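You operate a simulated robot arm through the tools that you are given. There is no shell and no other tool.

You run a simulated robot arm. Do the job below in one go: nothing can be reset, and whatever is moved stays where it is left.

## Task
Check the ring on the turntable and set the orange knob.
Fine: swing the steel arm on to it, press zero, turn the blue knob to its end and read the display; OK up to 0.05, else HOLD; leave the ring there and the arm away.

The check looks at the end state, three seconds after you hand in, the way a careful person would. Anything else that was tipped, shoved, dropped, spilled or broken makes it a failure.

## Robot
A 7-joint arm with a two-finger gripper, fixed in place. Base frame: the origin is at the foot of the arm, x ahead of it, y to its left, z up; the work surface is at about z = 0. Units: m, rad, N and s.
With the tool pointing down near the work surface it reaches from about 0.22 to 0.56 m from the base axis. Its first joint turns from -2.897 to 2.897 rad. Payload 1.2 kg.
Tool frame: the origin (TCP) lies between the finger pads and is the grasp point; the fingertips stand 0.022 m ahead of it; z points along the fingers, y is the line along which they close. The gripper opens to 0.092 m. The gripper's body begins 0.065 m behind the TCP.
Orientation is that of the tool frame in the base frame, as [roll, pitch, yaw] about the fixed x, y, z axes, in that order (R = Rz(yaw) Ry(pitch) Rx(roll)). With the fingers straight down and closing along the base's y, the tool's x points along the base's -x, its y along +y and its z along -z.

## Interface
- The arm moves only by the tool drive_tool. Its argument "targets" is a list of rows, each a list of 7 numbers: the opening, from 0 (shut) to 1 (fully open), then the shift along the tool's x, y, z in mm, then the turn, a rotation vector about the tool's x, y, z in rad. In form: [[gripper, dx, dy, dz, rx, ry, rz], ...]. A call has 1 to 20 rows; each row is the pose to reach, as a shift and turn from the pose commanded when the call began, along the tool's axes at that moment. Rows are played at 5 a second. More than 0.05 m and 0.15 rad between two rows, or a gripper value outside its range, and nothing of the call is played. A pose out of reach is approached as far as the arm can. The call stops where the force on the tool passes 40 N (or 10 N more than at its start, if that is more) or the arm is blocked; 0.2 s more then pass. The fingers move at their own pace and stop on an object; they squeeze with about 26 N. The grip force told is the motor's: it shows also when the fingers shut on nothing. Time passes only in rows, and 0.2 s behind the last, so rows that repeat a pose let the fingers close. The reply holds the time, the measured pose of the TCP, the force on the tool along the base axes, the opening and the grip force, in the units named above and with some noise, with the torque about the TCP (base axes, N m) and any sound that the robot's microphone picked up.
- Cameras (640 x 400 px; columns grow to the right, rows downward): "scene" is fixed at [0.0473, -0.4931, 0.591]; the picture's right is [0.69, -0.72, 0.00], its down [-0.32, -0.30, -0.90] and it looks along [0.65, 0.62, -0.44] (base axes); focal length 376 px, centre (320, 200). "wrist" rides on the gripper at [0.071, 0.019, -0.102] in the tool frame; the picture's right is [-0.26, 0.97, 0.00], its down [-0.75, -0.20, -0.63] and it looks along [-0.60, -0.16, 0.78] (tool axes); focal length 280 px, centre (320, 200). There is no depth. A picture from a camera that has moved, and an enlarged one, comes with that camera's place and axes in the base frame and with its lens. The place of the scene camera against the robot may be out by one fixed shift of up to 0.012 m in any direction.
- capture(camera): a new picture of that camera. No time passes.
- inspect(camera, box): a new picture of the part [left, top, right, bottom] of that camera's present view, enlarged. No time passes.
- job_done(): hands the job in; it is judged then, once.

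Nothing tells you positions but the pictures and the camera data. Unless the task says otherwise, let go and move clear before handing in.

The tools are called after "Emit:" as a command line: name --pt "numbers of a row" for each row, then --argument value for the rest, lists and objects as JSON in quotes. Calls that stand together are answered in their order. drive_tool: Moves the arm, as the interface text tells. Its arguments: {"type":"object","properties":{"targets":{"type":"array"}},"required":["targets"]} The other tools are called the same way: capture (camera) takes a picture; inspect (camera, box) takes an enlarged picture of a part of a camera's view; job_done () hands the job in.

At the start:

```text
t: 0.0
position: [0.3441, 0.2009, 0.3414]
tool_rot: [3.14, 0.0, -3.141]
ft_force: [0.2, 0.2, -0.4]
moment: [-0.03, -0.02, 0.01]
finger_gap: 0.092
grasp_force: 0.1
```

scene: 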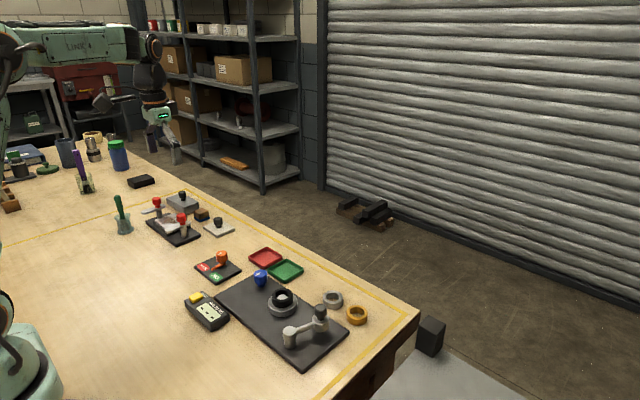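
wrist: 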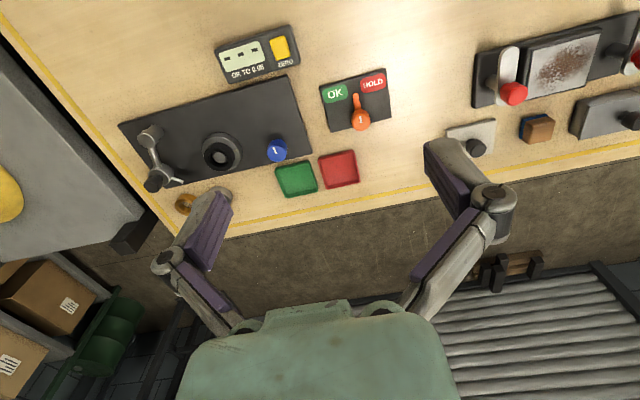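

I see a dark plate with a turntable and ring, a steel arm on a post, a blue knob, a display box with a yellow ZERO button, and an orange knob with OK/HOLD. I'll take enlarged views first to locate everything.

Emit:
inspect --camera "scene" --box '[180, 240, 380, 380]'

Emit:
inspect --camera "wrist" --box '[110, 20, 410, 220]'

```text
2.86 times, centred on (280, 310) of scene
camera zoom: at [0.0473, -0.4931, 0.591], right [0.69, -0.72, 0.0], down [-0.32, -0.3, -0.9], along [0.65, 0.62, -0.44], focal length 1073 px, centre (434, -114)
```

zoom: 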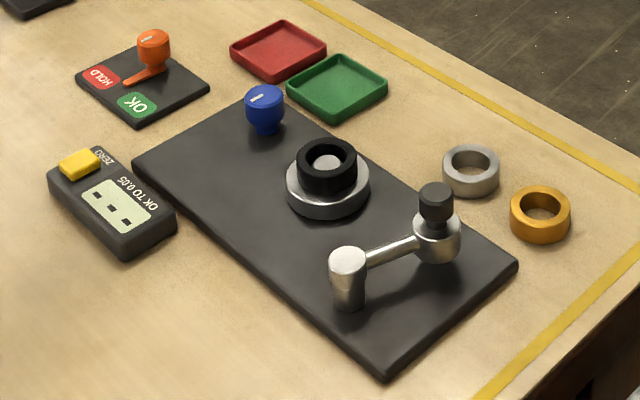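

```text
2.00 times, centred on (260, 120) of wrist
camera zoom: at [0.2719, 0.2211, 0.4433], right [0.26, 0.97, 0.0], down [0.75, -0.2, 0.63], along [0.6, -0.16, -0.78], focal length 561 px, centre (440, 360)
```

zoom: 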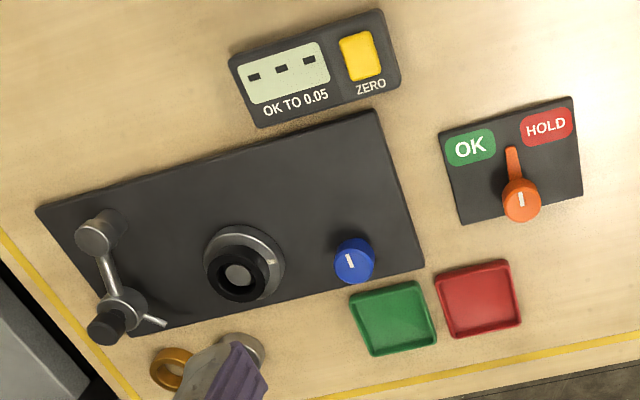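

I place (roughly): blue knob at (0.46, 0.10), ring on the turntable at (0.45, 0.00), the steel arm's post at (0.39, -0.08), ZERO button at (0.33, 0.15), orange knob at (0.45, 0.24). I'll move over the plate for a closer look, staying high.

Emit:
drive_tool --pt "0.3 5 -45 8 0 0 0" --pt "0.3 10 -90 16 0 0 0" --pt "0.3 15 -135 24 0 0 0" --pt "0.3 20 -180 32 0 0 0" --pt "0.3 24 -220 40 0 0 0" --pt "0.3 24 -220 40 0 0 0"

Emit:
capture --camera "wrist"

```text
t: 1.4
position: [0.3208, -0.0173, 0.3014]
tool_rot: [3.139, 0.001, 3.141]
ft_force: [-0.8, 0.6, 0.7]
moment: [0.01, 0.0, -0.03]
finger_gap: 0.0275
grasp_force: 0.1
```

```text
taken
camera wrist: at [0.2485, 0.0013, 0.4035], right [0.26, 0.97, 0.0], down [0.75, -0.2, 0.63], along [0.6, -0.16, -0.78], focal length 280 px, centre (320, 200)
```

wrist: 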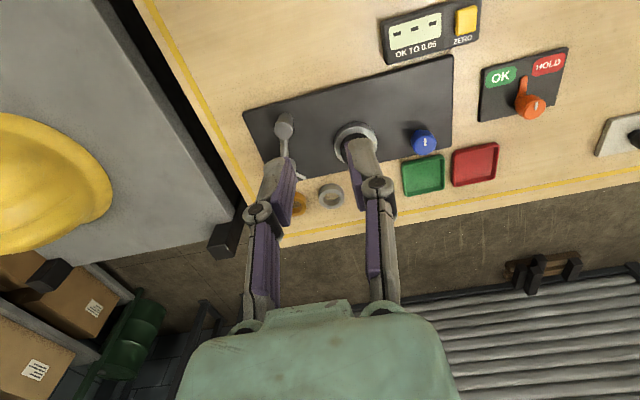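

The fingers hide the ring from here. I'll move forward and stay high so that the plate appears above the fingertips.

Emit:
drive_tool --pt "0.3 -40 0 0 0 0 0" --pt "0.3 -80 0 10 0 0 0" --pt "0.3 -110 0 30 0 0 0" --pt "0.3 -110 0 30 0 0 0"

Emit:
capture --camera "wrist"

Emit:
inspect --camera "wrist" --box '[170, 0, 470, 188]'

```text
t: 2.4
position: [0.4293, -0.0161, 0.2716]
tool_rot: [3.141, -0.001, 3.141]
ft_force: [0.3, -0.7, -0.4]
moment: [0.01, 0.04, 0.01]
finger_gap: 0.0276
grasp_force: 0.1
```

```text
taken
camera wrist: at [0.3578, 0.003, 0.3751], right [0.26, 0.96, 0.0], down [0.75, -0.2, 0.62], along [0.6, -0.16, -0.78], focal length 280 px, centre (320, 200)
```

wrist: 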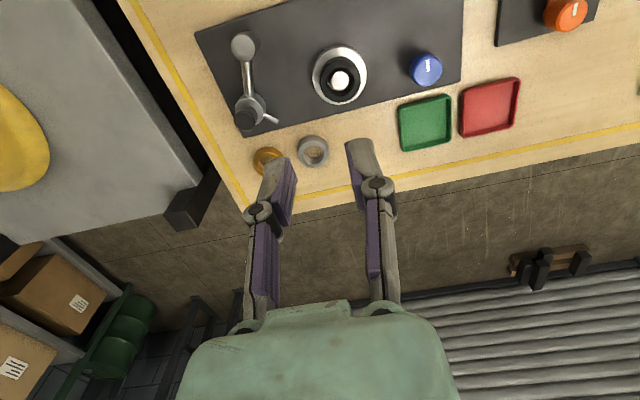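

```text
2.13 times, centred on (320, 94) of wrist
camera zoom: at [0.3578, 0.003, 0.3751], right [0.26, 0.96, 0.0], down [0.75, -0.2, 0.62], along [0.6, -0.16, -0.78], focal length 597 px, centre (320, 426)
```

zoom: 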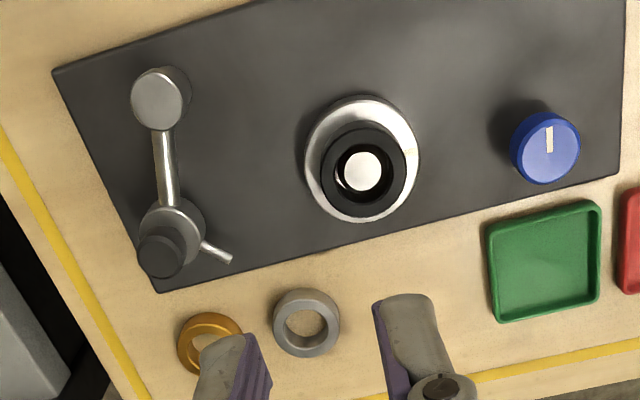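

The views agree: steel arm's black grip top is at about (0.459, -0.112, 0.070), its post at (0.393, -0.090), and the stylus tip at radius ~0.089 from the post, which would reach the ring after ~48° counter-clockwise. I'll go above the black grip with the fingers set to close along the swing direction.

Emit:
drive_tool --pt "0.55 -10 -35 15 0 0 0.08" --pt "0.55 -20 -65 35 0 0 0.16" --pt "0.55 -30 -96 60 0 0 0.24" --pt "0.55 -30 -96 90 0 0 0.31" --pt "0.55 -30 -96 120 0 0 0.31" --pt "0.55 -30 -96 150 0 0 0.31" --pt "0.55 -30 -96 150 0 0 0.31"

Emit:
capture --camera "wrist"

Emit:
inspect --camera "scene" --box '[200, 220, 400, 360]'

```text
t: 4.0
position: [0.4604, -0.1133, 0.1213]
tool_rot: [3.141, 0.001, 2.831]
ft_force: [0.2, 0.3, 0.5]
moment: [0.0, 0.04, 0.0]
finger_gap: 0.0505
grasp_force: 0.0
```

```text
taken
camera wrist: at [0.3974, -0.0734, 0.2232], right [0.54, 0.84, 0.0], down [0.65, -0.42, 0.63], along [0.52, -0.34, -0.78], focal length 280 px, centre (320, 200)
```

wrist: 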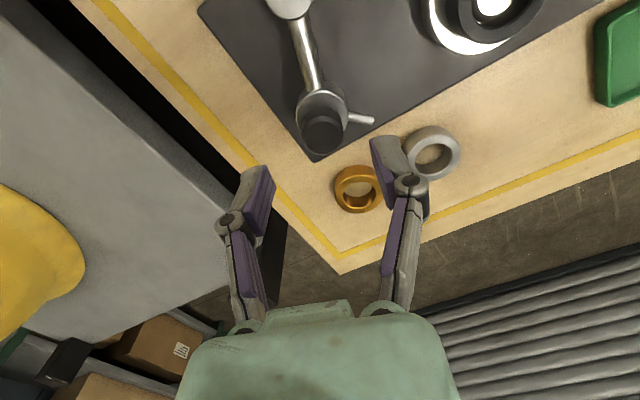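

```text
2.86 times, centred on (300, 290) of scene
camera zoom: at [0.0473, -0.4931, 0.591], right [0.69, -0.72, 0.0], down [-0.32, -0.3, -0.9], along [0.65, 0.62, -0.44], focal length 1073 px, centre (377, -57)
```

zoom: 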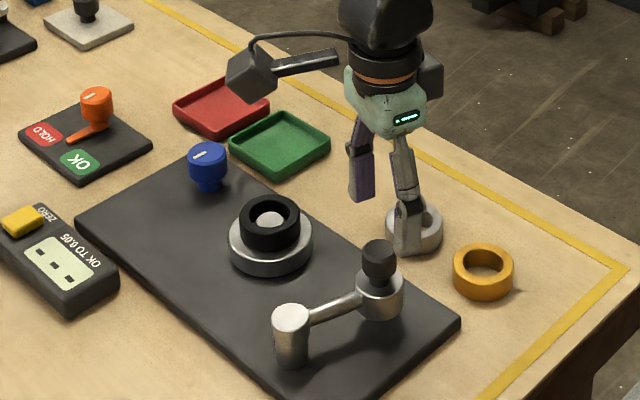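

The grip checks out at (0.459, -0.113, 0.07), right below the TCP. I'll descend so the fingertips reach z ≈ 0.055 and close on the black grip.

Emit:
drive_tool --pt "0.55 0 0 20 0 0 0" --pt "0.55 0 0 35 0 0 0" --pt "0.55 0 0 44 0 0 0" --pt "0.55 0 0 44 0 0 0" --pt "0.3 0 0 44 0 0 0" --pt "0.15 0 0 44 0 0 0" --pt "0.15 0 0 44 0 0 0"

Emit:
inspect --camera "scene" --box '[200, 220, 400, 360]'

Emit:
capture --camera "wrist"

```text
t: 5.6
position: [0.4603, -0.1113, 0.0779]
tool_rot: [3.137, 0.0, 2.834]
ft_force: [5.8, 18.0, 3.2]
moment: [0.24, -0.08, -0.17]
finger_gap: 0.023
grasp_force: 28.4
```

```text
2.86 times, centred on (300, 290) of scene
camera zoom: at [0.0473, -0.4931, 0.591], right [0.69, -0.72, 0.0], down [-0.32, -0.3, -0.9], along [0.65, 0.62, -0.44], focal length 1073 px, centre (377, -57)
```

zoom: 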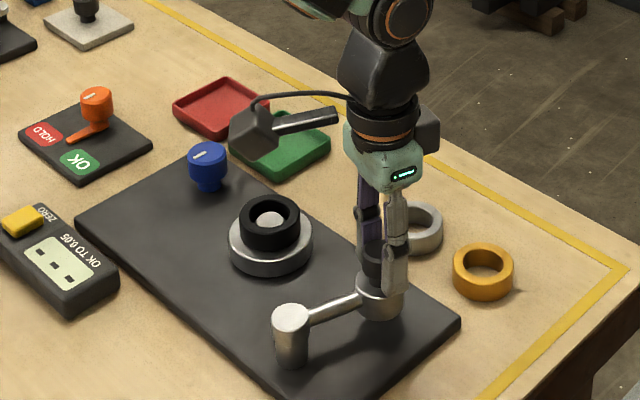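

```text
taken
camera wrist: at [0.397, -0.0722, 0.1802], right [0.54, 0.84, 0.0], down [0.66, -0.42, 0.62], along [0.53, -0.33, -0.78], focal length 280 px, centre (320, 200)
```

wrist: 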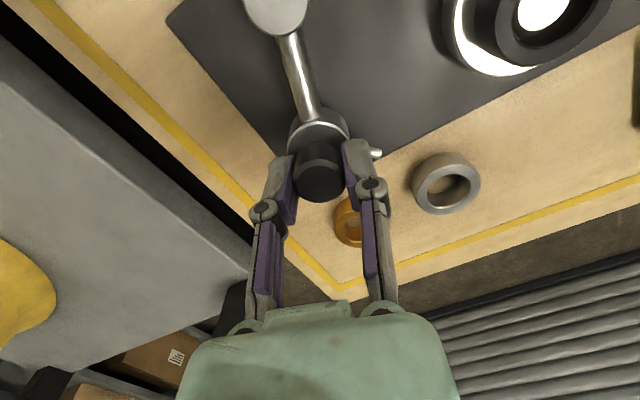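

The fingers hold the black grip (arm seems to rest against its outer stop). I'll swing it part of the way counter-clockwise about its post, tool turning along with it.

Emit:
drive_tool --pt "0.15 0 2 0 0 0 0" --pt "0.15 0.4 9 0 0 0 -0.1" --pt "0.15 1.4 16 0 0 0 -0.2" --pt "0.15 3.2 22.5 0 0 0 -0.3" --pt "0.15 5.6 29 0 0 0 -0.4" --pt "0.15 8.6 35 0 0 0 -0.5"

Emit:
inspect --camera "scene" --box '[200, 220, 400, 360]'

Emit:
capture --camera "wrist"

```text
t: 7.0
position: [0.4624, -0.0779, 0.0785]
tool_rot: [-3.142, 0.005, -2.95]
ft_force: [12.8, 0.4, 4.4]
moment: [-0.05, 0.04, 0.16]
finger_gap: 0.0229
grasp_force: 27.7
```

```text
2.86 times, centred on (300, 290) of scene
camera zoom: at [0.0473, -0.4931, 0.591], right [0.69, -0.72, 0.0], down [-0.32, -0.3, -0.9], along [0.65, 0.62, -0.44], focal length 1073 px, centre (377, -57)
```

zoom: 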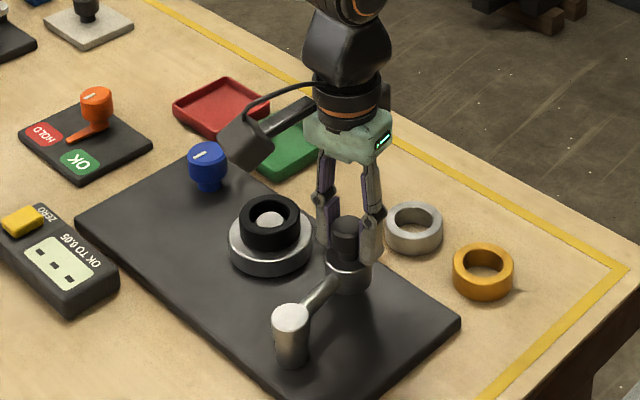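

```text
taken
camera wrist: at [0.388, -0.0723, 0.1799], right [0.07, 1.0, 0.0], down [0.78, -0.06, 0.63], along [0.63, -0.05, -0.78], focal length 280 px, centre (320, 200)
```

wrist: 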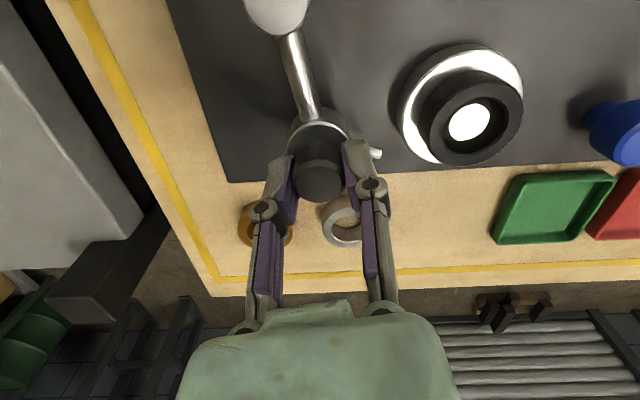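

The arm follows, with the stylus still short of the ring and a slight inward pull, so I correct the radius by about a millimetre. I'll continue a bit further and look again.

Emit:
drive_tool --pt "0.15 -1.2 0 0 0 0 0" --pt "0.15 -1.1 3.5 0 0 0 -0.05" --pt "0.15 -0.8 7 0 0 0 -0.1" --pt "0.15 -0.4 10.5 0 0 0 -0.15" --pt "0.15 0.2 14 0 0 0 -0.2" --pt "0.15 0.2 14 0 0 0 -0.2"

Emit:
inspect --camera "scene" --box '[200, 220, 400, 360]'

Emit:
inspect --camera "wrist" --box '[220, 0, 520, 188]'

```text
t: 8.4
position: [0.4587, -0.0653, 0.0783]
tool_rot: [3.141, -0.001, -2.753]
ft_force: [-4.6, -2.7, 11.6]
moment: [0.04, -0.03, -0.01]
finger_gap: 0.023
grasp_force: 28.1
```

```text
2.86 times, centred on (300, 290) of scene
camera zoom: at [0.0473, -0.4931, 0.591], right [0.69, -0.72, 0.0], down [-0.32, -0.3, -0.9], along [0.65, 0.62, -0.44], focal length 1073 px, centre (377, -57)
```

zoom: 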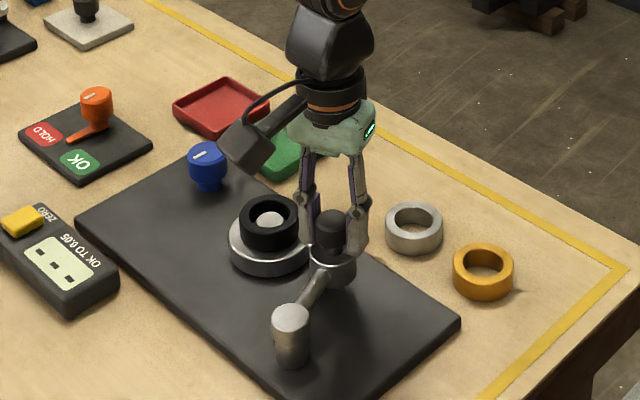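

```text
2.13 times, centred on (370, 94) of wrist
camera zoom: at [0.3854, -0.0741, 0.1801], right [-0.12, 0.99, 0.0], down [0.78, 0.1, 0.62], along [0.62, 0.08, -0.78], focal length 597 px, centre (214, 426)
```

zoom: 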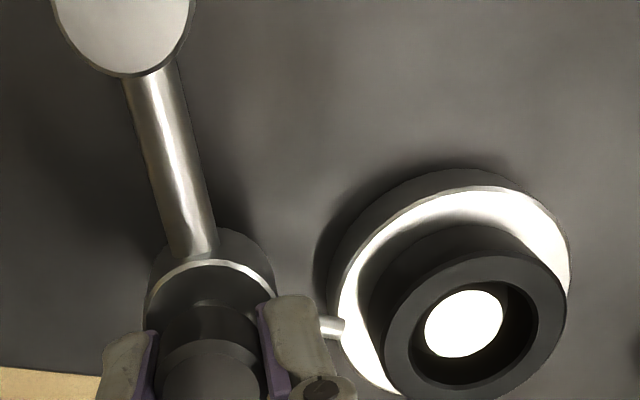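

The stylus tip is now just short of the ring and the display still shows dashes. I'll creep on in small steps and watch the display.

Emit:
drive_tool --pt "0.15 0.4 1.5 -0.5 0 0 -0.02" --pt "0.15 0.5 3 -0.5 0 0 -0.04" --pt "0.15 0.5 3 -0.5 0 0 -0.04"

Emit:
inspect --camera "scene" --box '[180, 250, 320, 348]'

Emit:
inspect --camera "wrist" --box '[320, 50, 520, 190]'

```text
t: 9.2
position: [0.4579, -0.063, 0.078]
tool_rot: [3.141, 0.001, -2.71]
ft_force: [-3.4, -4.2, 2.0]
moment: [-0.02, -0.11, 0.13]
finger_gap: 0.0229
grasp_force: 28.1
```

```text
4.08 times, centred on (250, 299) of scene
camera zoom: at [0.0473, -0.4931, 0.591], right [0.69, -0.72, 0.0], down [-0.32, -0.3, -0.9], along [0.65, 0.62, -0.44], focal length 1533 px, centre (606, -204)
```

zoom: 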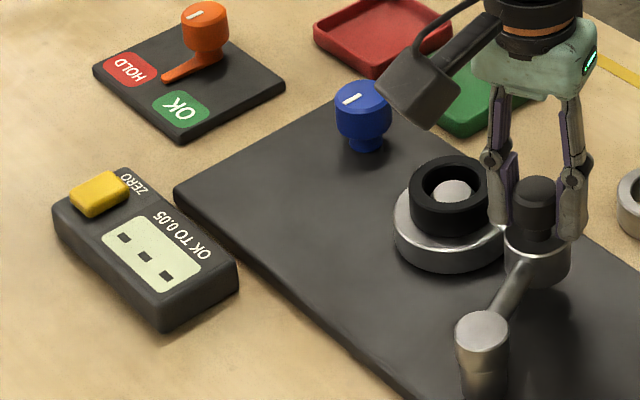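

```text
2.86 times, centred on (420, 120) of wrist
camera zoom: at [0.3846, -0.0743, 0.18], right [-0.16, 0.99, 0.0], down [0.77, 0.13, 0.62], along [0.62, 0.1, -0.78], focal length 801 px, centre (34, 429)
```

zoom: 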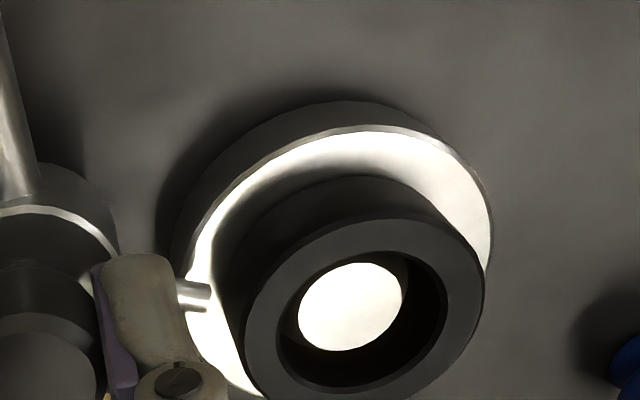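

Still a few millimetres of gap and dashes on the display. I continue in small steps.

Emit:
drive_tool --pt "0.15 0 1 0 0 0 -0.015" --pt "0.15 0.1 2 0 0 0 -0.03" --pt "0.15 0.1 2 0 0 0 -0.03"

Emit:
inspect --camera "scene" --box '[180, 250, 320, 348]'

Emit:
inspect --camera "wrist" --box '[320, 50, 520, 190]'

```text
t: 10.0
position: [0.4578, -0.0596, 0.078]
tool_rot: [3.141, -0.001, -2.681]
ft_force: [-2.6, -3.8, -2.1]
moment: [-0.1, 0.02, 0.11]
finger_gap: 0.023
grasp_force: 27.7
```

```text
4.08 times, centred on (250, 299) of scene
camera zoom: at [0.0473, -0.4931, 0.591], right [0.69, -0.72, 0.0], down [-0.32, -0.3, -0.9], along [0.65, 0.62, -0.44], focal length 1533 px, centre (606, -204)
```

zoom: 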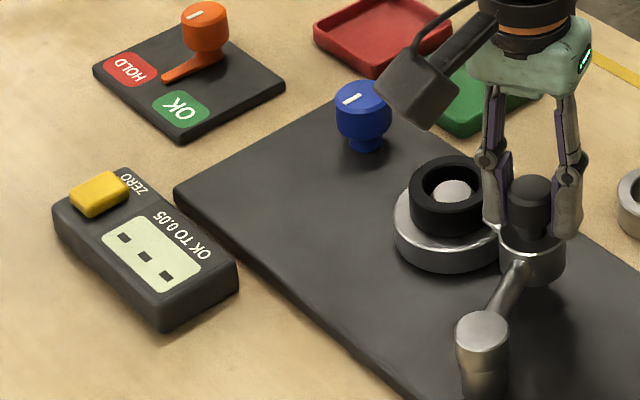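

```text
2.86 times, centred on (420, 120) of wrist
camera zoom: at [0.3839, -0.0739, 0.18], right [-0.19, 0.98, 0.0], down [0.77, 0.15, 0.62], along [0.61, 0.12, -0.78], focal length 801 px, centre (34, 429)
```

zoom: 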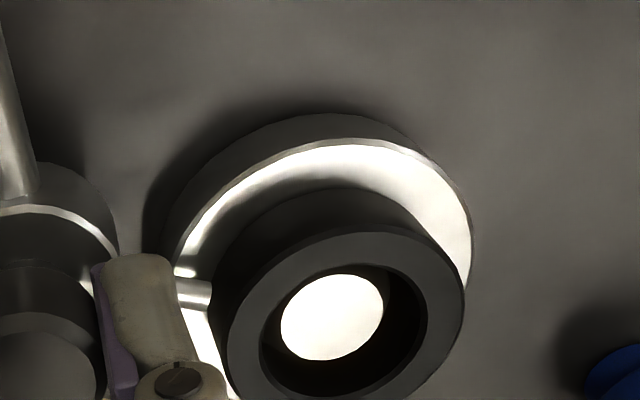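

The tip is visually almost touching the ring wall. One more millimetre at a time now.

Emit:
drive_tool --pt "0.15 0 0.6 0 0 0 -0.01" --pt "0.15 0.1 1.2 0 0 0 -0.018" --pt "0.15 0.1 1.2 0 0 0 -0.018"

Emit:
inspect --camera "scene" --box '[180, 250, 320, 348]'

Emit:
inspect --camera "wrist" --box '[320, 50, 520, 190]'

```text
t: 10.8
position: [0.4575, -0.0597, 0.077]
tool_rot: [3.141, 0.001, -2.662]
ft_force: [0.1, 3.5, -1.4]
moment: [-0.02, 0.11, -0.18]
finger_gap: 0.0231
grasp_force: 28.0
```

```text
4.08 times, centred on (250, 299) of scene
camera zoom: at [0.0473, -0.4931, 0.591], right [0.69, -0.72, 0.0], down [-0.32, -0.3, -0.9], along [0.65, 0.62, -0.44], focal length 1533 px, centre (606, -204)
```

zoom: 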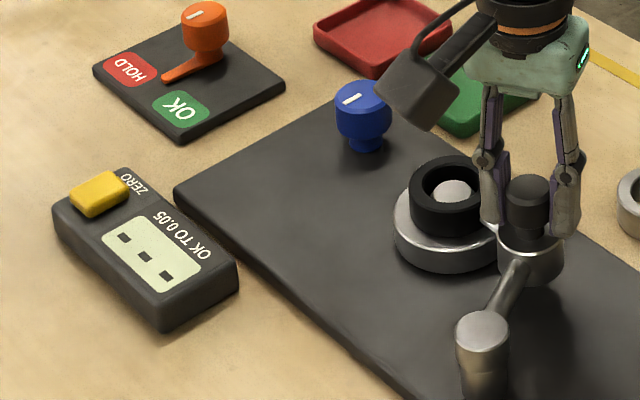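

```text
2.86 times, centred on (420, 120) of wrist
camera zoom: at [0.3835, -0.0744, 0.1799], right [-0.21, 0.98, 0.0], down [0.76, 0.17, 0.63], along [0.61, 0.13, -0.78], focal length 801 px, centre (34, 429)
```

zoom: 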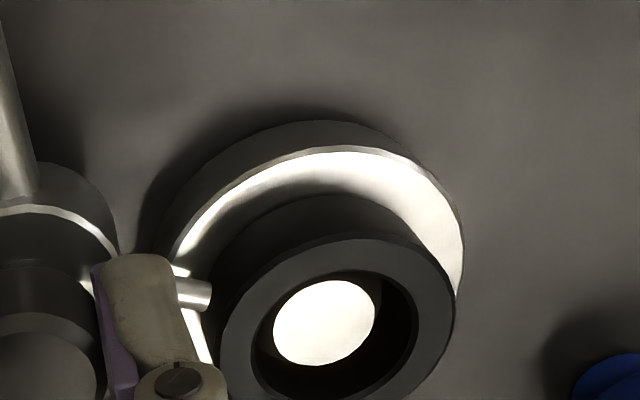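

Tip nearly at the wall; still dashes. I continue with the same small increments.

Emit:
drive_tool --pt "0.15 0 0.6 0 0 0 -0.01" --pt "0.15 0.1 1.2 0 0 0 -0.018" --pt "0.15 0.1 1.2 0 0 0 -0.018"

Emit:
inspect --camera "scene" --box '[180, 250, 320, 348]'

Emit:
inspect --camera "wrist" --box '[320, 50, 520, 190]'

```text
t: 11.6
position: [0.456, -0.0598, 0.0768]
tool_rot: [-3.14, 0.003, -2.646]
ft_force: [7.0, 0.1, -7.7]
moment: [0.14, -0.42, 0.01]
finger_gap: 0.023
grasp_force: 27.7
```

```text
4.08 times, centred on (250, 299) of scene
camera zoom: at [0.0473, -0.4931, 0.591], right [0.69, -0.72, 0.0], down [-0.32, -0.3, -0.9], along [0.65, 0.62, -0.44], focal length 1533 px, centre (606, -204)
```

zoom: 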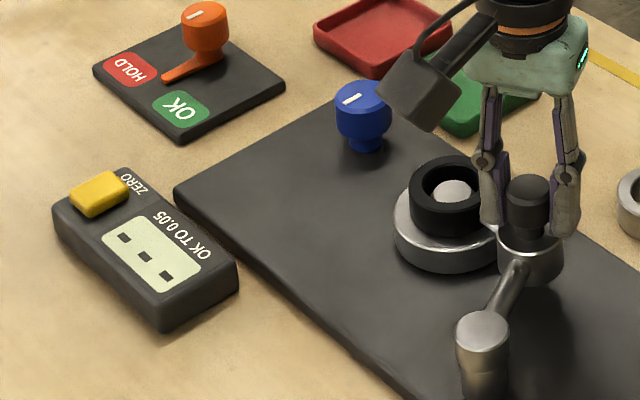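

```text
2.86 times, centred on (420, 120) of wrist
camera zoom: at [0.3836, -0.0755, 0.1799], right [-0.23, 0.97, 0.0], down [0.76, 0.18, 0.63], along [0.61, 0.14, -0.78], focal length 801 px, centre (34, 429)
```

zoom: 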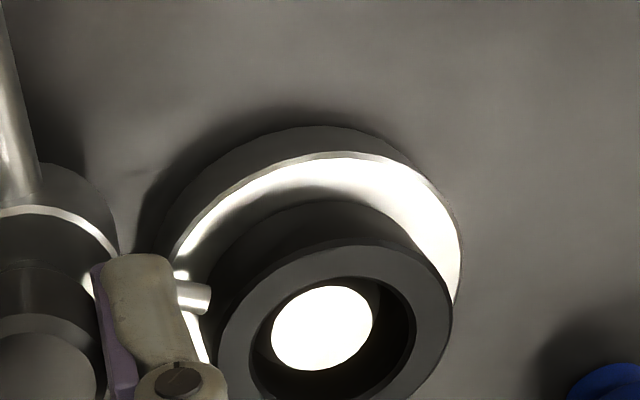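

The arm hardly advanced this time and the side force changed sign, so it may be touching or at a stop. I'll look closely at the tip.

Emit:
inspect --camera "wrist" --box '[350, 110, 430, 180]'

Emit:
inspect --camera "scene" --box '[255, 275, 325, 325]'

Emit:
inspect --camera "scene" --box '[185, 280, 245, 335]'

```text
5.71 times, centred on (390, 145) of wrist
camera zoom: at [0.3836, -0.0755, 0.1799], right [-0.23, 0.97, 0.0], down [0.76, 0.18, 0.63], along [0.61, 0.14, -0.78], focal length 1602 px, centre (-80, 514)
```

zoom: 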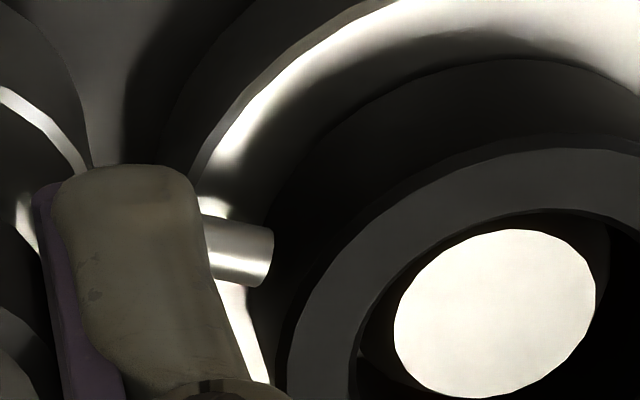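

```text
8.00 times, centred on (290, 300) of scene
camera zoom: at [0.0473, -0.4931, 0.591], right [0.69, -0.72, 0.0], down [-0.32, -0.3, -0.9], along [0.65, 0.62, -0.44], focal length 3004 px, centre (560, -600)
```

zoom: 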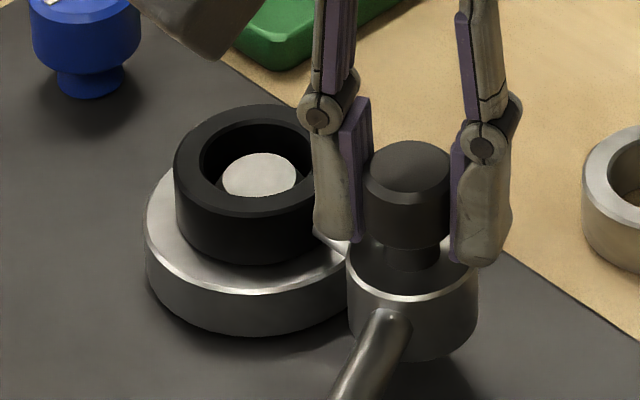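

```text
7.27 times, centred on (215, 308) of scene
camera zoom: at [0.0473, -0.4931, 0.591], right [0.69, -0.72, 0.0], down [-0.32, -0.3, -0.9], along [0.65, 0.62, -0.44], focal length 2731 px, centre (1084, -582)
```

zoom: 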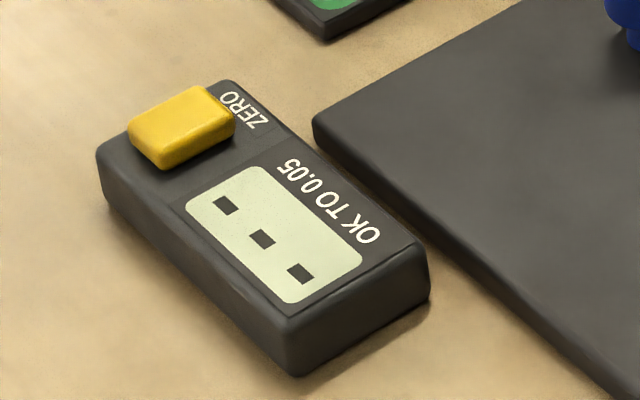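

There still seems to be ~2 mm between tip and ring wall. I continue with small increments and a slight outward correction.

Emit:
drive_tool --pt "0.15 -0.6 0.8 0 0 0 -0.012" --pt "0.15 -0.5 1.6 0 0 0 -0.024" --pt "0.15 -0.5 1.6 0 0 0 -0.024"

Emit:
inspect --camera "wrist" --box '[350, 110, 430, 180]'

Emit:
inspect --camera "scene" --box '[185, 260, 325, 360]'

```text
t: 12.4
position: [0.4558, -0.0589, 0.0779]
tool_rot: [-3.138, -0.001, -2.624]
ft_force: [19.1, -14.3, -18.3]
moment: [-0.05, -0.3, 0.05]
finger_gap: 0.0229
grasp_force: 27.5
```

```text
5.71 times, centred on (390, 145) of wrist
camera zoom: at [0.3836, -0.0765, 0.1799], right [-0.25, 0.97, 0.0], down [0.75, 0.2, 0.63], along [0.61, 0.15, -0.78], focal length 1602 px, centre (-80, 514)
```

zoom: 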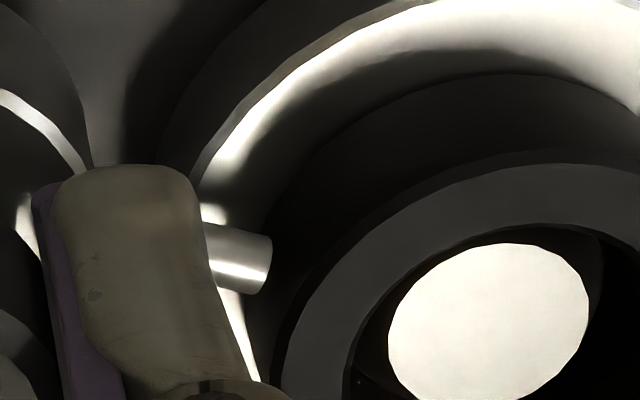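

```text
4.00 times, centred on (255, 310) of scene
camera zoom: at [0.0473, -0.4931, 0.591], right [0.69, -0.72, 0.0], down [-0.32, -0.3, -0.9], along [0.65, 0.62, -0.44], focal length 1502 px, centre (580, -240)
```

zoom: 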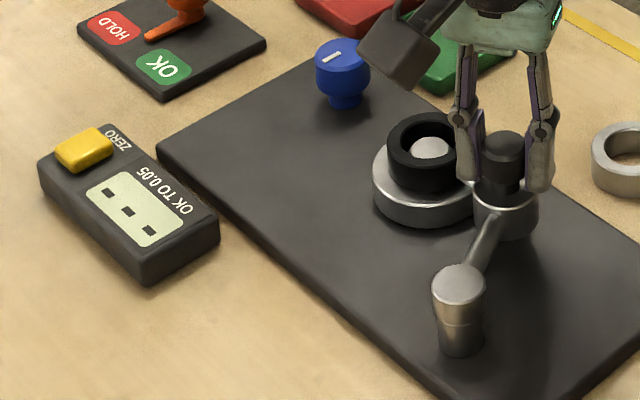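

Tangential resistance jumped to ~22 N, so the arm has come up against the ring or its stop. I'll take the load off and open the fingers, then look whether the arm stays and what the display shows.

Emit:
drive_tool --pt "0.15 0 -1.2 0 0 0 0" --pt "0.15 0 -2 0 0 0 0.01" --pt "0.3 0 -2 0 0 0 0.01" --pt "0.45 0 -2 0 0 0 0.01" --pt "0.5 0 -2 0 0 0 0.01" --pt "0.5 0 -2 0 0 0 0.01"

Emit:
inspect --camera "wrist" --box '[250, 0, 470, 180]'

Emit:
inspect --camera "scene" --box '[185, 260, 325, 360]'

```text
t: 13.8
position: [0.457, -0.0588, 0.0783]
tool_rot: [3.142, 0.0, -2.632]
ft_force: [0.6, 0.2, -0.2]
moment: [0.02, -0.01, 0.01]
finger_gap: 0.046
grasp_force: 0.1
```

```text
2.22 times, centred on (360, 90) of wrist
camera zoom: at [0.3841, -0.0764, 0.1799], right [-0.24, 0.97, 0.0], down [0.76, 0.19, 0.62], along [0.61, 0.15, -0.78], focal length 623 px, centre (231, 444)
```

zoom: 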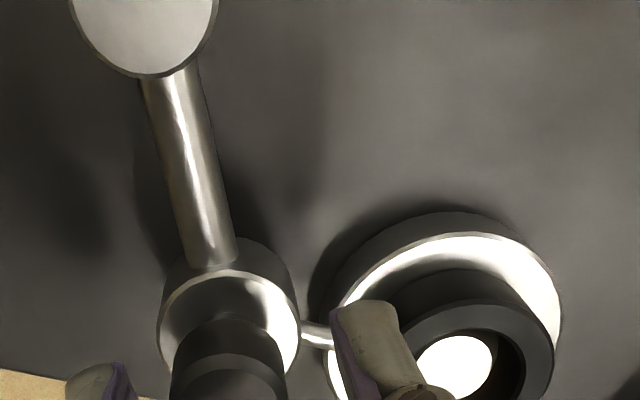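

```text
4.00 times, centred on (255, 310) of scene
camera zoom: at [0.0473, -0.4931, 0.591], right [0.69, -0.72, 0.0], down [-0.32, -0.3, -0.9], along [0.65, 0.62, -0.44], focal length 1502 px, centre (580, -240)
```

zoom: 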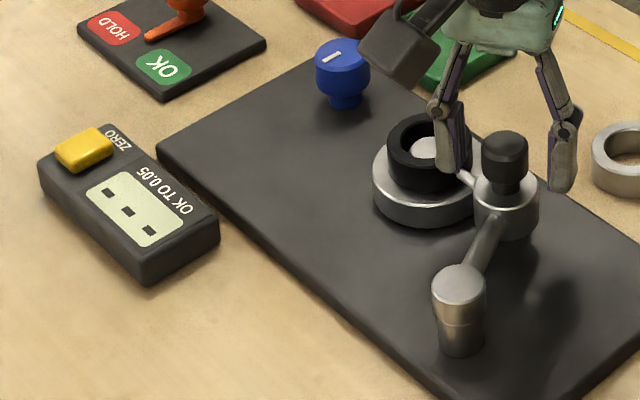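

The arm stays put. I lift straight up and look at the contact between the stylus and the ring from above.

Emit:
drive_tool --pt "0.5 0 0 -40 0 0 0" --pt "0.5 0 0 -80 0 0 0.1" --pt "0.5 0 0 -110 0 0 0.22" --pt "0.5 -10 0 -110 0 0 0.34" --pt "0.5 -10 0 -110 0 0 0.45" --pt "0.5 -10 0 -110 0 0 0.51"

Emit:
capture --camera "wrist"

Emit:
inspect --camera "scene" --box '[255, 275, 325, 325]'

Emit:
inspect --camera "scene" --box '[185, 280, 245, 335]'

```text
t: 15.2
position: [0.4661, -0.0541, 0.1876]
tool_rot: [-3.141, 0.0, 3.14]
ft_force: [-0.5, 0.2, -0.1]
moment: [0.01, 0.0, 0.01]
finger_gap: 0.0461
grasp_force: 0.0
```

```text
taken
camera wrist: at [0.3932, -0.0336, 0.2902], right [0.26, 0.96, 0.0], down [0.75, -0.21, 0.62], along [0.6, -0.16, -0.78], focal length 280 px, centre (320, 200)
```

wrist: 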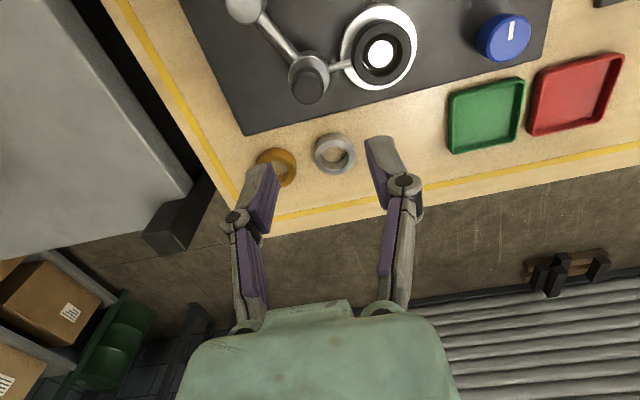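

```text
8.00 times, centred on (290, 300) of scene
camera zoom: at [0.0473, -0.4931, 0.591], right [0.69, -0.72, 0.0], down [-0.32, -0.3, -0.9], along [0.65, 0.62, -0.44], focal length 3004 px, centre (560, -600)
```

zoom: 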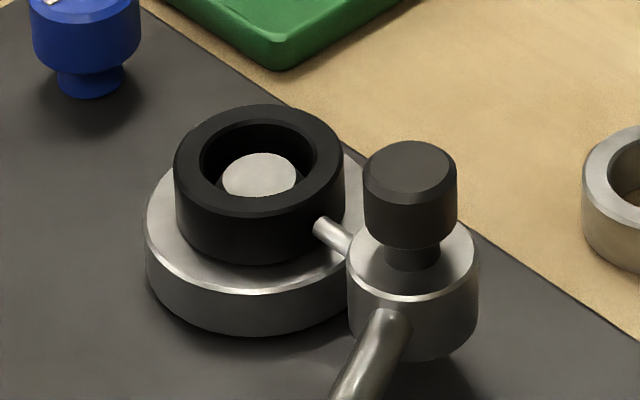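

```text
7.27 times, centred on (215, 308) of scene
camera zoom: at [0.0473, -0.4931, 0.591], right [0.69, -0.72, 0.0], down [-0.32, -0.3, -0.9], along [0.65, 0.62, -0.44], focal length 2731 px, centre (1084, -582)
```

zoom: 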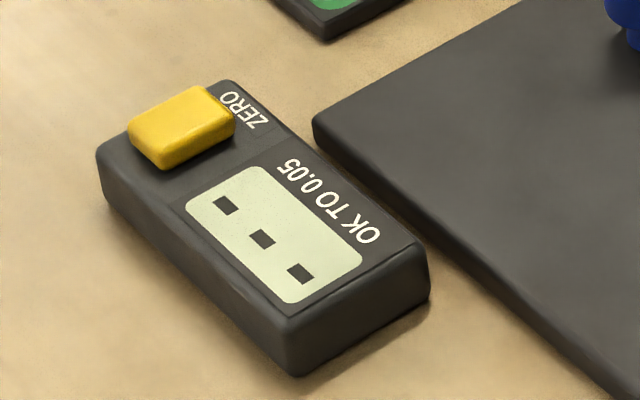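

Emit:
inspect --camera "wrist" --box '[280, 0, 440, 110]'

```text
3.64 times, centred on (360, 55) of wrist
camera zoom: at [0.3932, -0.0336, 0.2902], right [0.26, 0.96, 0.0], down [0.75, -0.21, 0.62], along [0.6, -0.16, -0.78], focal length 1020 px, centre (174, 727)
```

zoom: 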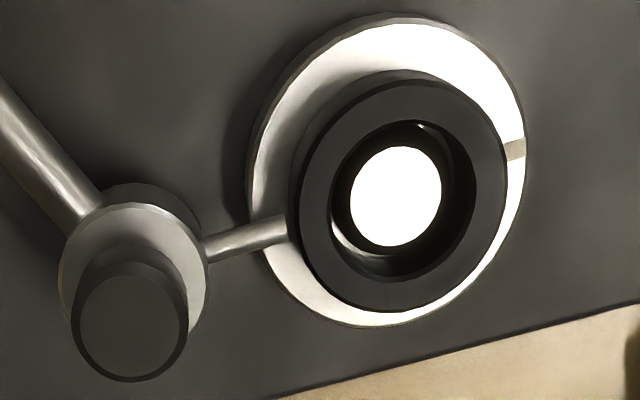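

The stylus tip rests at the ring's outer wall. The display still shows dashes; next I go to the ZERO button at about (0.330, 0.151, 0.029) with the fingers shut.

Emit:
drive_tool --pt "0.2 22 34 0 0 0 0" --pt "0 44 68 0 0 0 0" --pt "0 67 102 0 0 0 0" --pt "0 90 136 0 0 0 0" --pt "0 113 170 10 0 0 0" --pt "0 136 205 20 0 0 0" --pt "0 136 205 50 0 0 0" --pt "0 136 205 90 0 0 0" --pt "0 136 205 90 0 0 0"

Emit:
inspect --camera "scene" --box '[160, 230, 300, 330]'

Emit:
capture --camera "wrist"

```text
t: 17.2
position: [0.3302, 0.1506, 0.0972]
tool_rot: [3.139, -0.001, -3.142]
ft_force: [0.6, 0.4, 0.7]
moment: [0.0, 0.0, 0.01]
finger_gap: 0.0
grasp_force: 25.9
```

```text
4.00 times, centred on (230, 280) of scene
camera zoom: at [0.0473, -0.4931, 0.591], right [0.69, -0.72, 0.0], down [-0.32, -0.3, -0.9], along [0.65, 0.62, -0.44], focal length 1502 px, centre (680, -120)
```

zoom: 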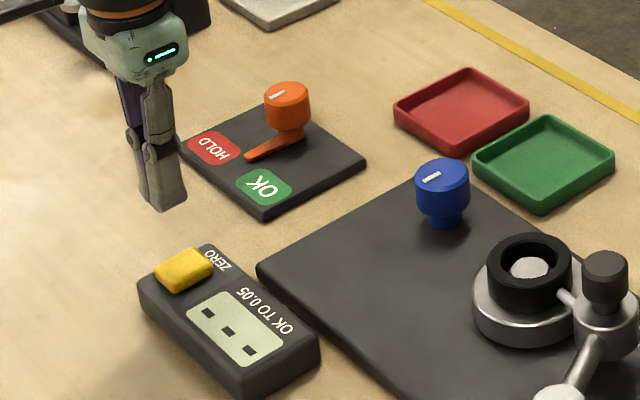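

```text
taken
camera wrist: at [0.2571, 0.1714, 0.199], right [0.26, 0.97, 0.0], down [0.75, -0.2, 0.63], along [0.6, -0.16, -0.78], focal length 280 px, centre (320, 200)
```

wrist: 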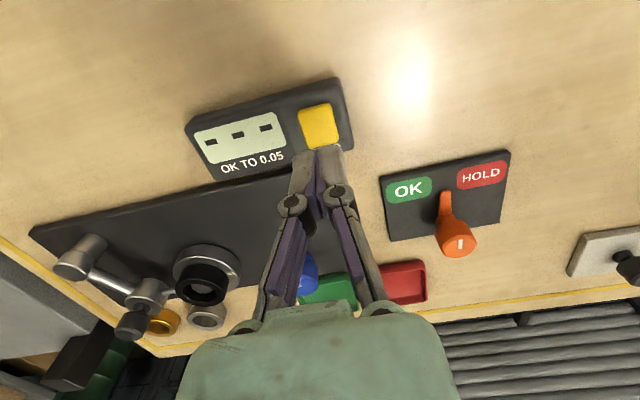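

The button is confirmed at (0.330, 0.1505, 0.029), directly under the fingertips. I press down gently and watch force and sound.

Emit:
drive_tool --pt "0 0 0 25 0 0 0" --pt "0 0 0 40 0 0 0" --pt "0 0 0 45 0 0 0" --pt "0 0 0 47 0 0 0" --pt "0 0 0 48 0 0 0" --pt "0 0 0 49 0 0 0"

Emit:
inspect --camera "scene" --box '[160, 230, 300, 330]'

```text
t: 18.6
position: [0.3298, 0.1513, 0.0495]
tool_rot: [-3.141, 0.0, -3.14]
ft_force: [0.1, 0.5, 3.2]
moment: [-0.02, 0.01, 0.01]
finger_gap: 0.006
grasp_force: 28.1
heard: click
```

```text
4.00 times, centred on (230, 280) of scene
camera zoom: at [0.0473, -0.4931, 0.591], right [0.69, -0.72, 0.0], down [-0.32, -0.3, -0.9], along [0.65, 0.62, -0.44], focal length 1502 px, centre (680, -120)
```

zoom: 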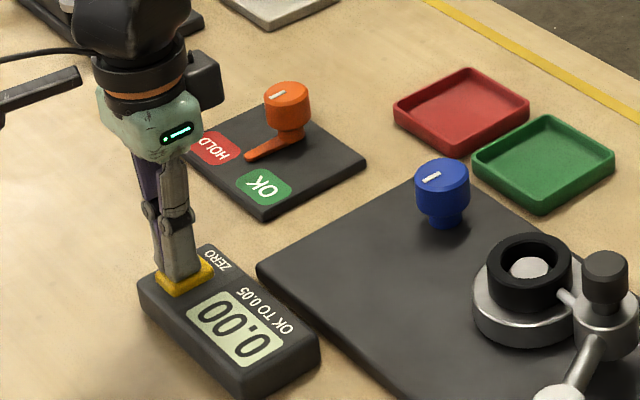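

A click was heard and the display shows 0.00. I lift off straight up and check.

Emit:
drive_tool --pt "0 0 0 -4 0 0 0" --pt "0 0 0 -10 0 0 0" --pt "0 0 0 -40 0 0 0" --pt "0 0 0 -80 0 0 0" --pt "0 0 0 -80 0 0 0"

Emit:
inspect --camera "scene" --box '[160, 230, 300, 330]'

```text
t: 19.8
position: [0.3259, 0.1518, 0.1278]
tool_rot: [3.141, -0.001, 3.141]
ft_force: [0.3, 0.5, -0.4]
moment: [-0.01, -0.04, -0.05]
finger_gap: 0.0
grasp_force: 28.0
```

```text
4.00 times, centred on (230, 280) of scene
camera zoom: at [0.0473, -0.4931, 0.591], right [0.69, -0.72, 0.0], down [-0.32, -0.3, -0.9], along [0.65, 0.62, -0.44], focal length 1502 px, centre (680, -120)
```

zoom: 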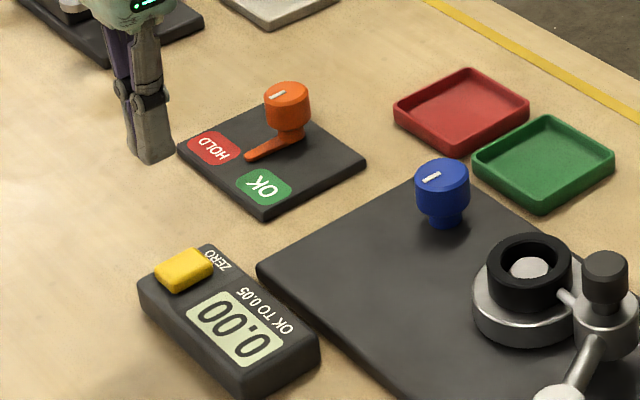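

Display holds 0.00. Next is the blue knob at about (0.467, 0.0975), top z ≈ 0.04; I move above it with open fingers and check the alignment.

Emit:
drive_tool --pt "0.3 -35 -14 0 0 0 0" --pt "0.65 -70 -28 0 0 0 0" --pt "0.65 -105 -42 0 0 0 0" --pt "0.65 -139 -54 0 0 0 0" --pt "0.65 -139 -54 10 0 0 0" --pt "0.65 -139 -54 10 0 0 0" --pt "0.65 -139 -54 10 0 0 0"

Emit:
inspect --camera "scene" --box '[180, 230, 320, 330]'

Emit:
capture --camera "wrist"

```text
t: 21.4
position: [0.4692, 0.0971, 0.1187]
tool_rot: [-3.141, 0.001, -3.14]
ft_force: [-0.2, 0.2, 0.4]
moment: [0.01, 0.04, 0.0]
finger_gap: 0.0598
grasp_force: 0.1
```

```text
4.00 times, centred on (250, 280) of scene
camera zoom: at [0.0473, -0.4931, 0.591], right [0.69, -0.72, 0.0], down [-0.32, -0.3, -0.9], along [0.65, 0.62, -0.44], focal length 1502 px, centre (600, -120)
```

zoom: 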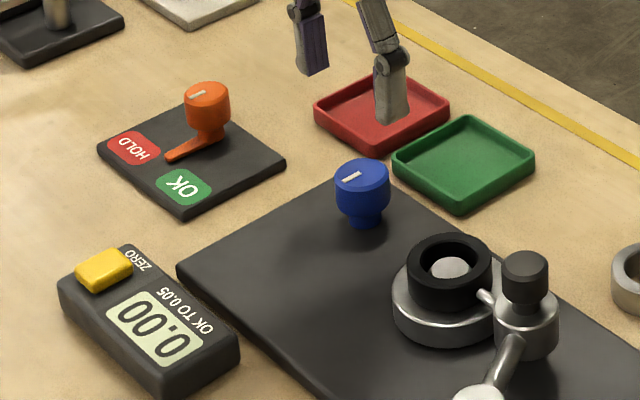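

```text
taken
camera wrist: at [0.3972, 0.1162, 0.2208], right [0.26, 0.97, 0.0], down [0.75, -0.2, 0.63], along [0.6, -0.16, -0.78], focal length 280 px, centre (320, 200)
```

wrist: 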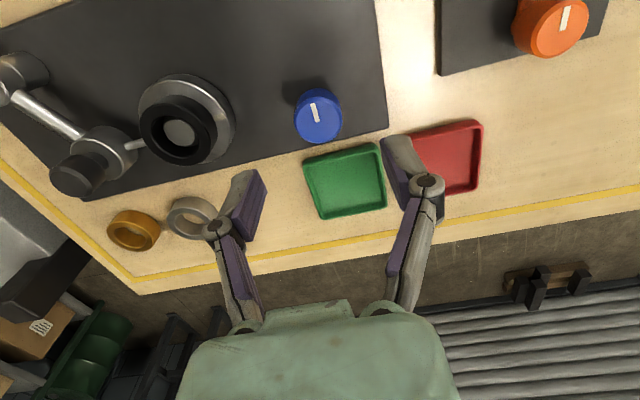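

Alignment is good (knob at ≈(0.469, 0.0965)). I descend around the blue knob's head and close on it.

Emit:
drive_tool --pt "0.65 0 0 30 0 0 0" --pt "0.65 0 0 55 0 0 0" --pt "0.65 0 0 70 0 0 0" --pt "0.65 0 0 70 0 0 0" --pt "0.4 0 0 70 0 0 0" --pt "0.25 0 0 70 0 0 0" --pt "0.2 0 0 70 0 0 0"

Emit:
inspect --camera "scene" --box '[180, 230, 320, 330]'

Emit:
capture --camera "wrist"

```text
t: 23.0
position: [0.4702, 0.0953, 0.0472]
tool_rot: [-3.137, 0.0, 3.138]
ft_force: [-0.9, -15.4, 2.7]
moment: [-0.3, 0.07, -0.04]
finger_gap: 0.0319
grasp_force: 28.0
```

```text
4.00 times, centred on (250, 280) of scene
camera zoom: at [0.0473, -0.4931, 0.591], right [0.69, -0.72, 0.0], down [-0.32, -0.3, -0.9], along [0.65, 0.62, -0.44], focal length 1502 px, centre (600, -120)
```

zoom: 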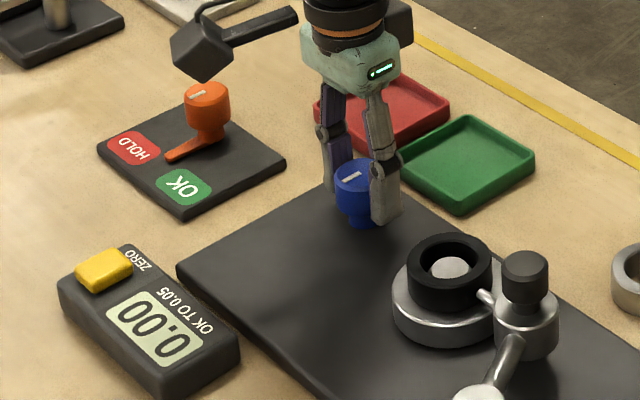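

```text
taken
camera wrist: at [0.3978, 0.1155, 0.149], right [0.27, 0.96, 0.0], down [0.75, -0.21, 0.63], along [0.6, -0.17, -0.78], focal length 280 px, centre (320, 200)
```

wrist: 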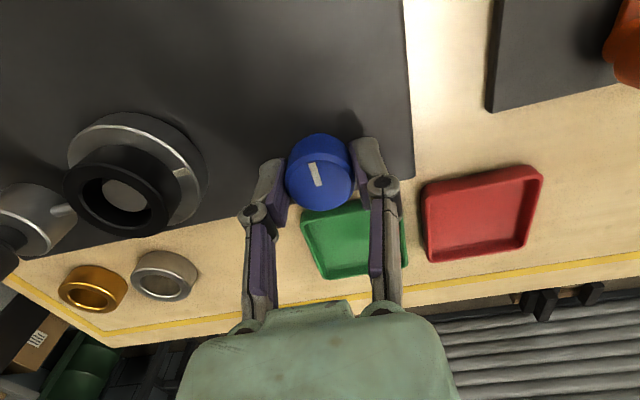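

Holding the knob; I re-centre by ~1.7 mm and try a small clockwise turn (seen from above), watching torque and display.

Emit:
drive_tool --pt "0.2 0 -1.7 0 0 0 0" --pt "0.2 0 -1.7 0 0 0 0.06" --pt "0.2 0 -1.7 0 0 0 0.12" --pt "0.2 0 -1.7 0 0 0 0.18" --pt "0.2 0 -1.7 0 0 0 0.24"

Emit:
inspect --camera "scene" --box '[180, 230, 320, 330]'

Emit:
capture --camera "wrist"

```text
t: 24.2
position: [0.4691, 0.0958, 0.0471]
tool_rot: [-3.142, 0.0, 2.899]
ft_force: [15.1, -13.8, -19.8]
moment: [-0.23, -0.56, 0.0]
finger_gap: 0.0318
grasp_force: 28.3
```

```text
4.00 times, centred on (250, 280) of scene
camera zoom: at [0.0473, -0.4931, 0.591], right [0.69, -0.72, 0.0], down [-0.32, -0.3, -0.9], along [0.65, 0.62, -0.44], focal length 1502 px, centre (600, -120)
```

zoom: 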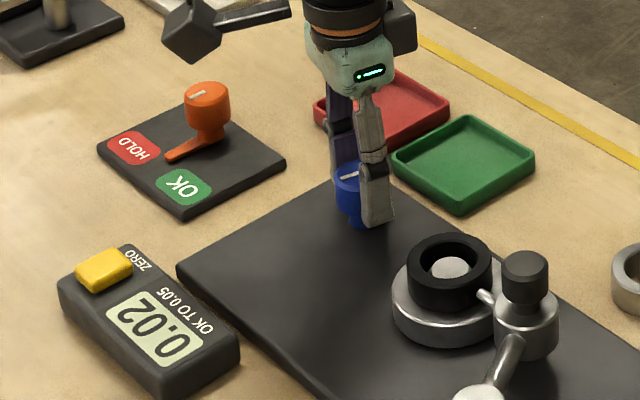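

```text
taken
camera wrist: at [0.4035, 0.1316, 0.1499], right [0.49, 0.87, 0.0], down [0.68, -0.38, 0.63], along [0.55, -0.3, -0.78], focal length 280 px, centre (320, 200)
```

wrist: 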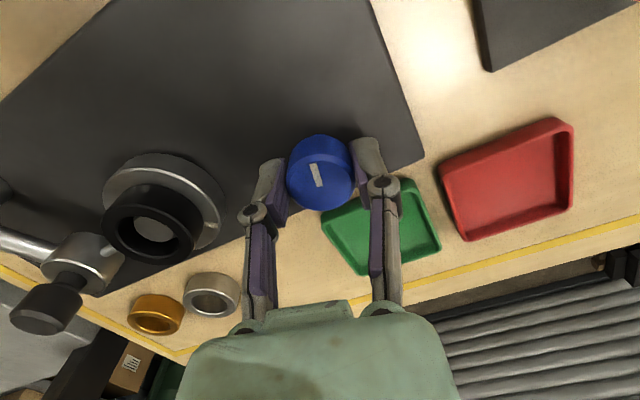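

The knob turns freely clockwise and the display moved to 0.02. I relieve the side load and keep turning clockwise, tracking the torque.

Emit:
drive_tool --pt "0.2 -1.5 -0.9 1.5 0 0 0" --pt "0.2 -1.5 -0.9 1.5 0 0 0.12" --pt "0.2 -1.5 -0.9 1.5 0 0 0.24" --pt "0.2 -1.5 -0.9 1.5 0 0 0.36" --pt "0.2 -1.5 -0.9 1.5 0 0 0.48" --pt "0.2 -1.5 -0.9 1.5 0 0 0.6"

Emit:
inspect --camera "scene" --box '[180, 230, 320, 330]'

Emit:
capture --camera "wrist"

```text
t: 25.6
position: [0.4692, 0.0943, 0.0483]
tool_rot: [3.141, -0.002, 2.304]
ft_force: [-20.1, 4.1, 19.5]
moment: [0.02, 0.45, 0.04]
finger_gap: 0.0316
grasp_force: 28.4
```

```text
4.00 times, centred on (250, 280) of scene
camera zoom: at [0.0473, -0.4931, 0.591], right [0.69, -0.72, 0.0], down [-0.32, -0.3, -0.9], along [0.65, 0.62, -0.44], focal length 1502 px, centre (600, -120)
```

zoom: 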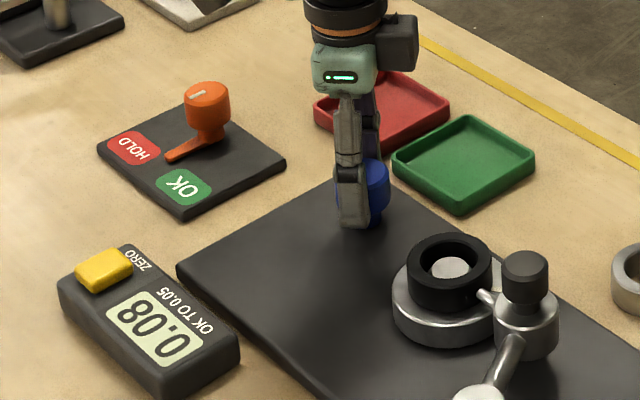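

```text
taken
camera wrist: at [0.4352, 0.1615, 0.1501], right [0.89, 0.45, 0.0], down [0.35, -0.7, 0.62], along [0.28, -0.56, -0.78], focal length 280 px, centre (320, 200)
```

wrist: 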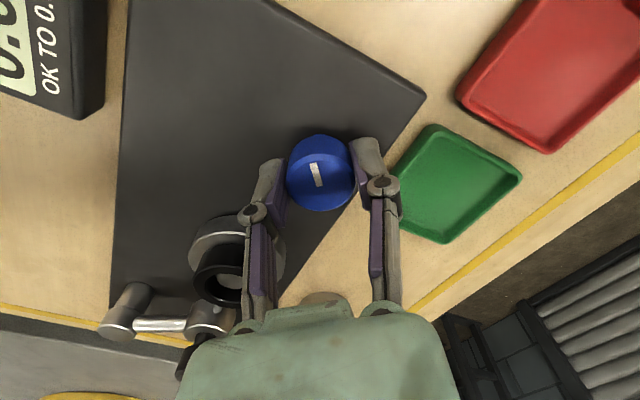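

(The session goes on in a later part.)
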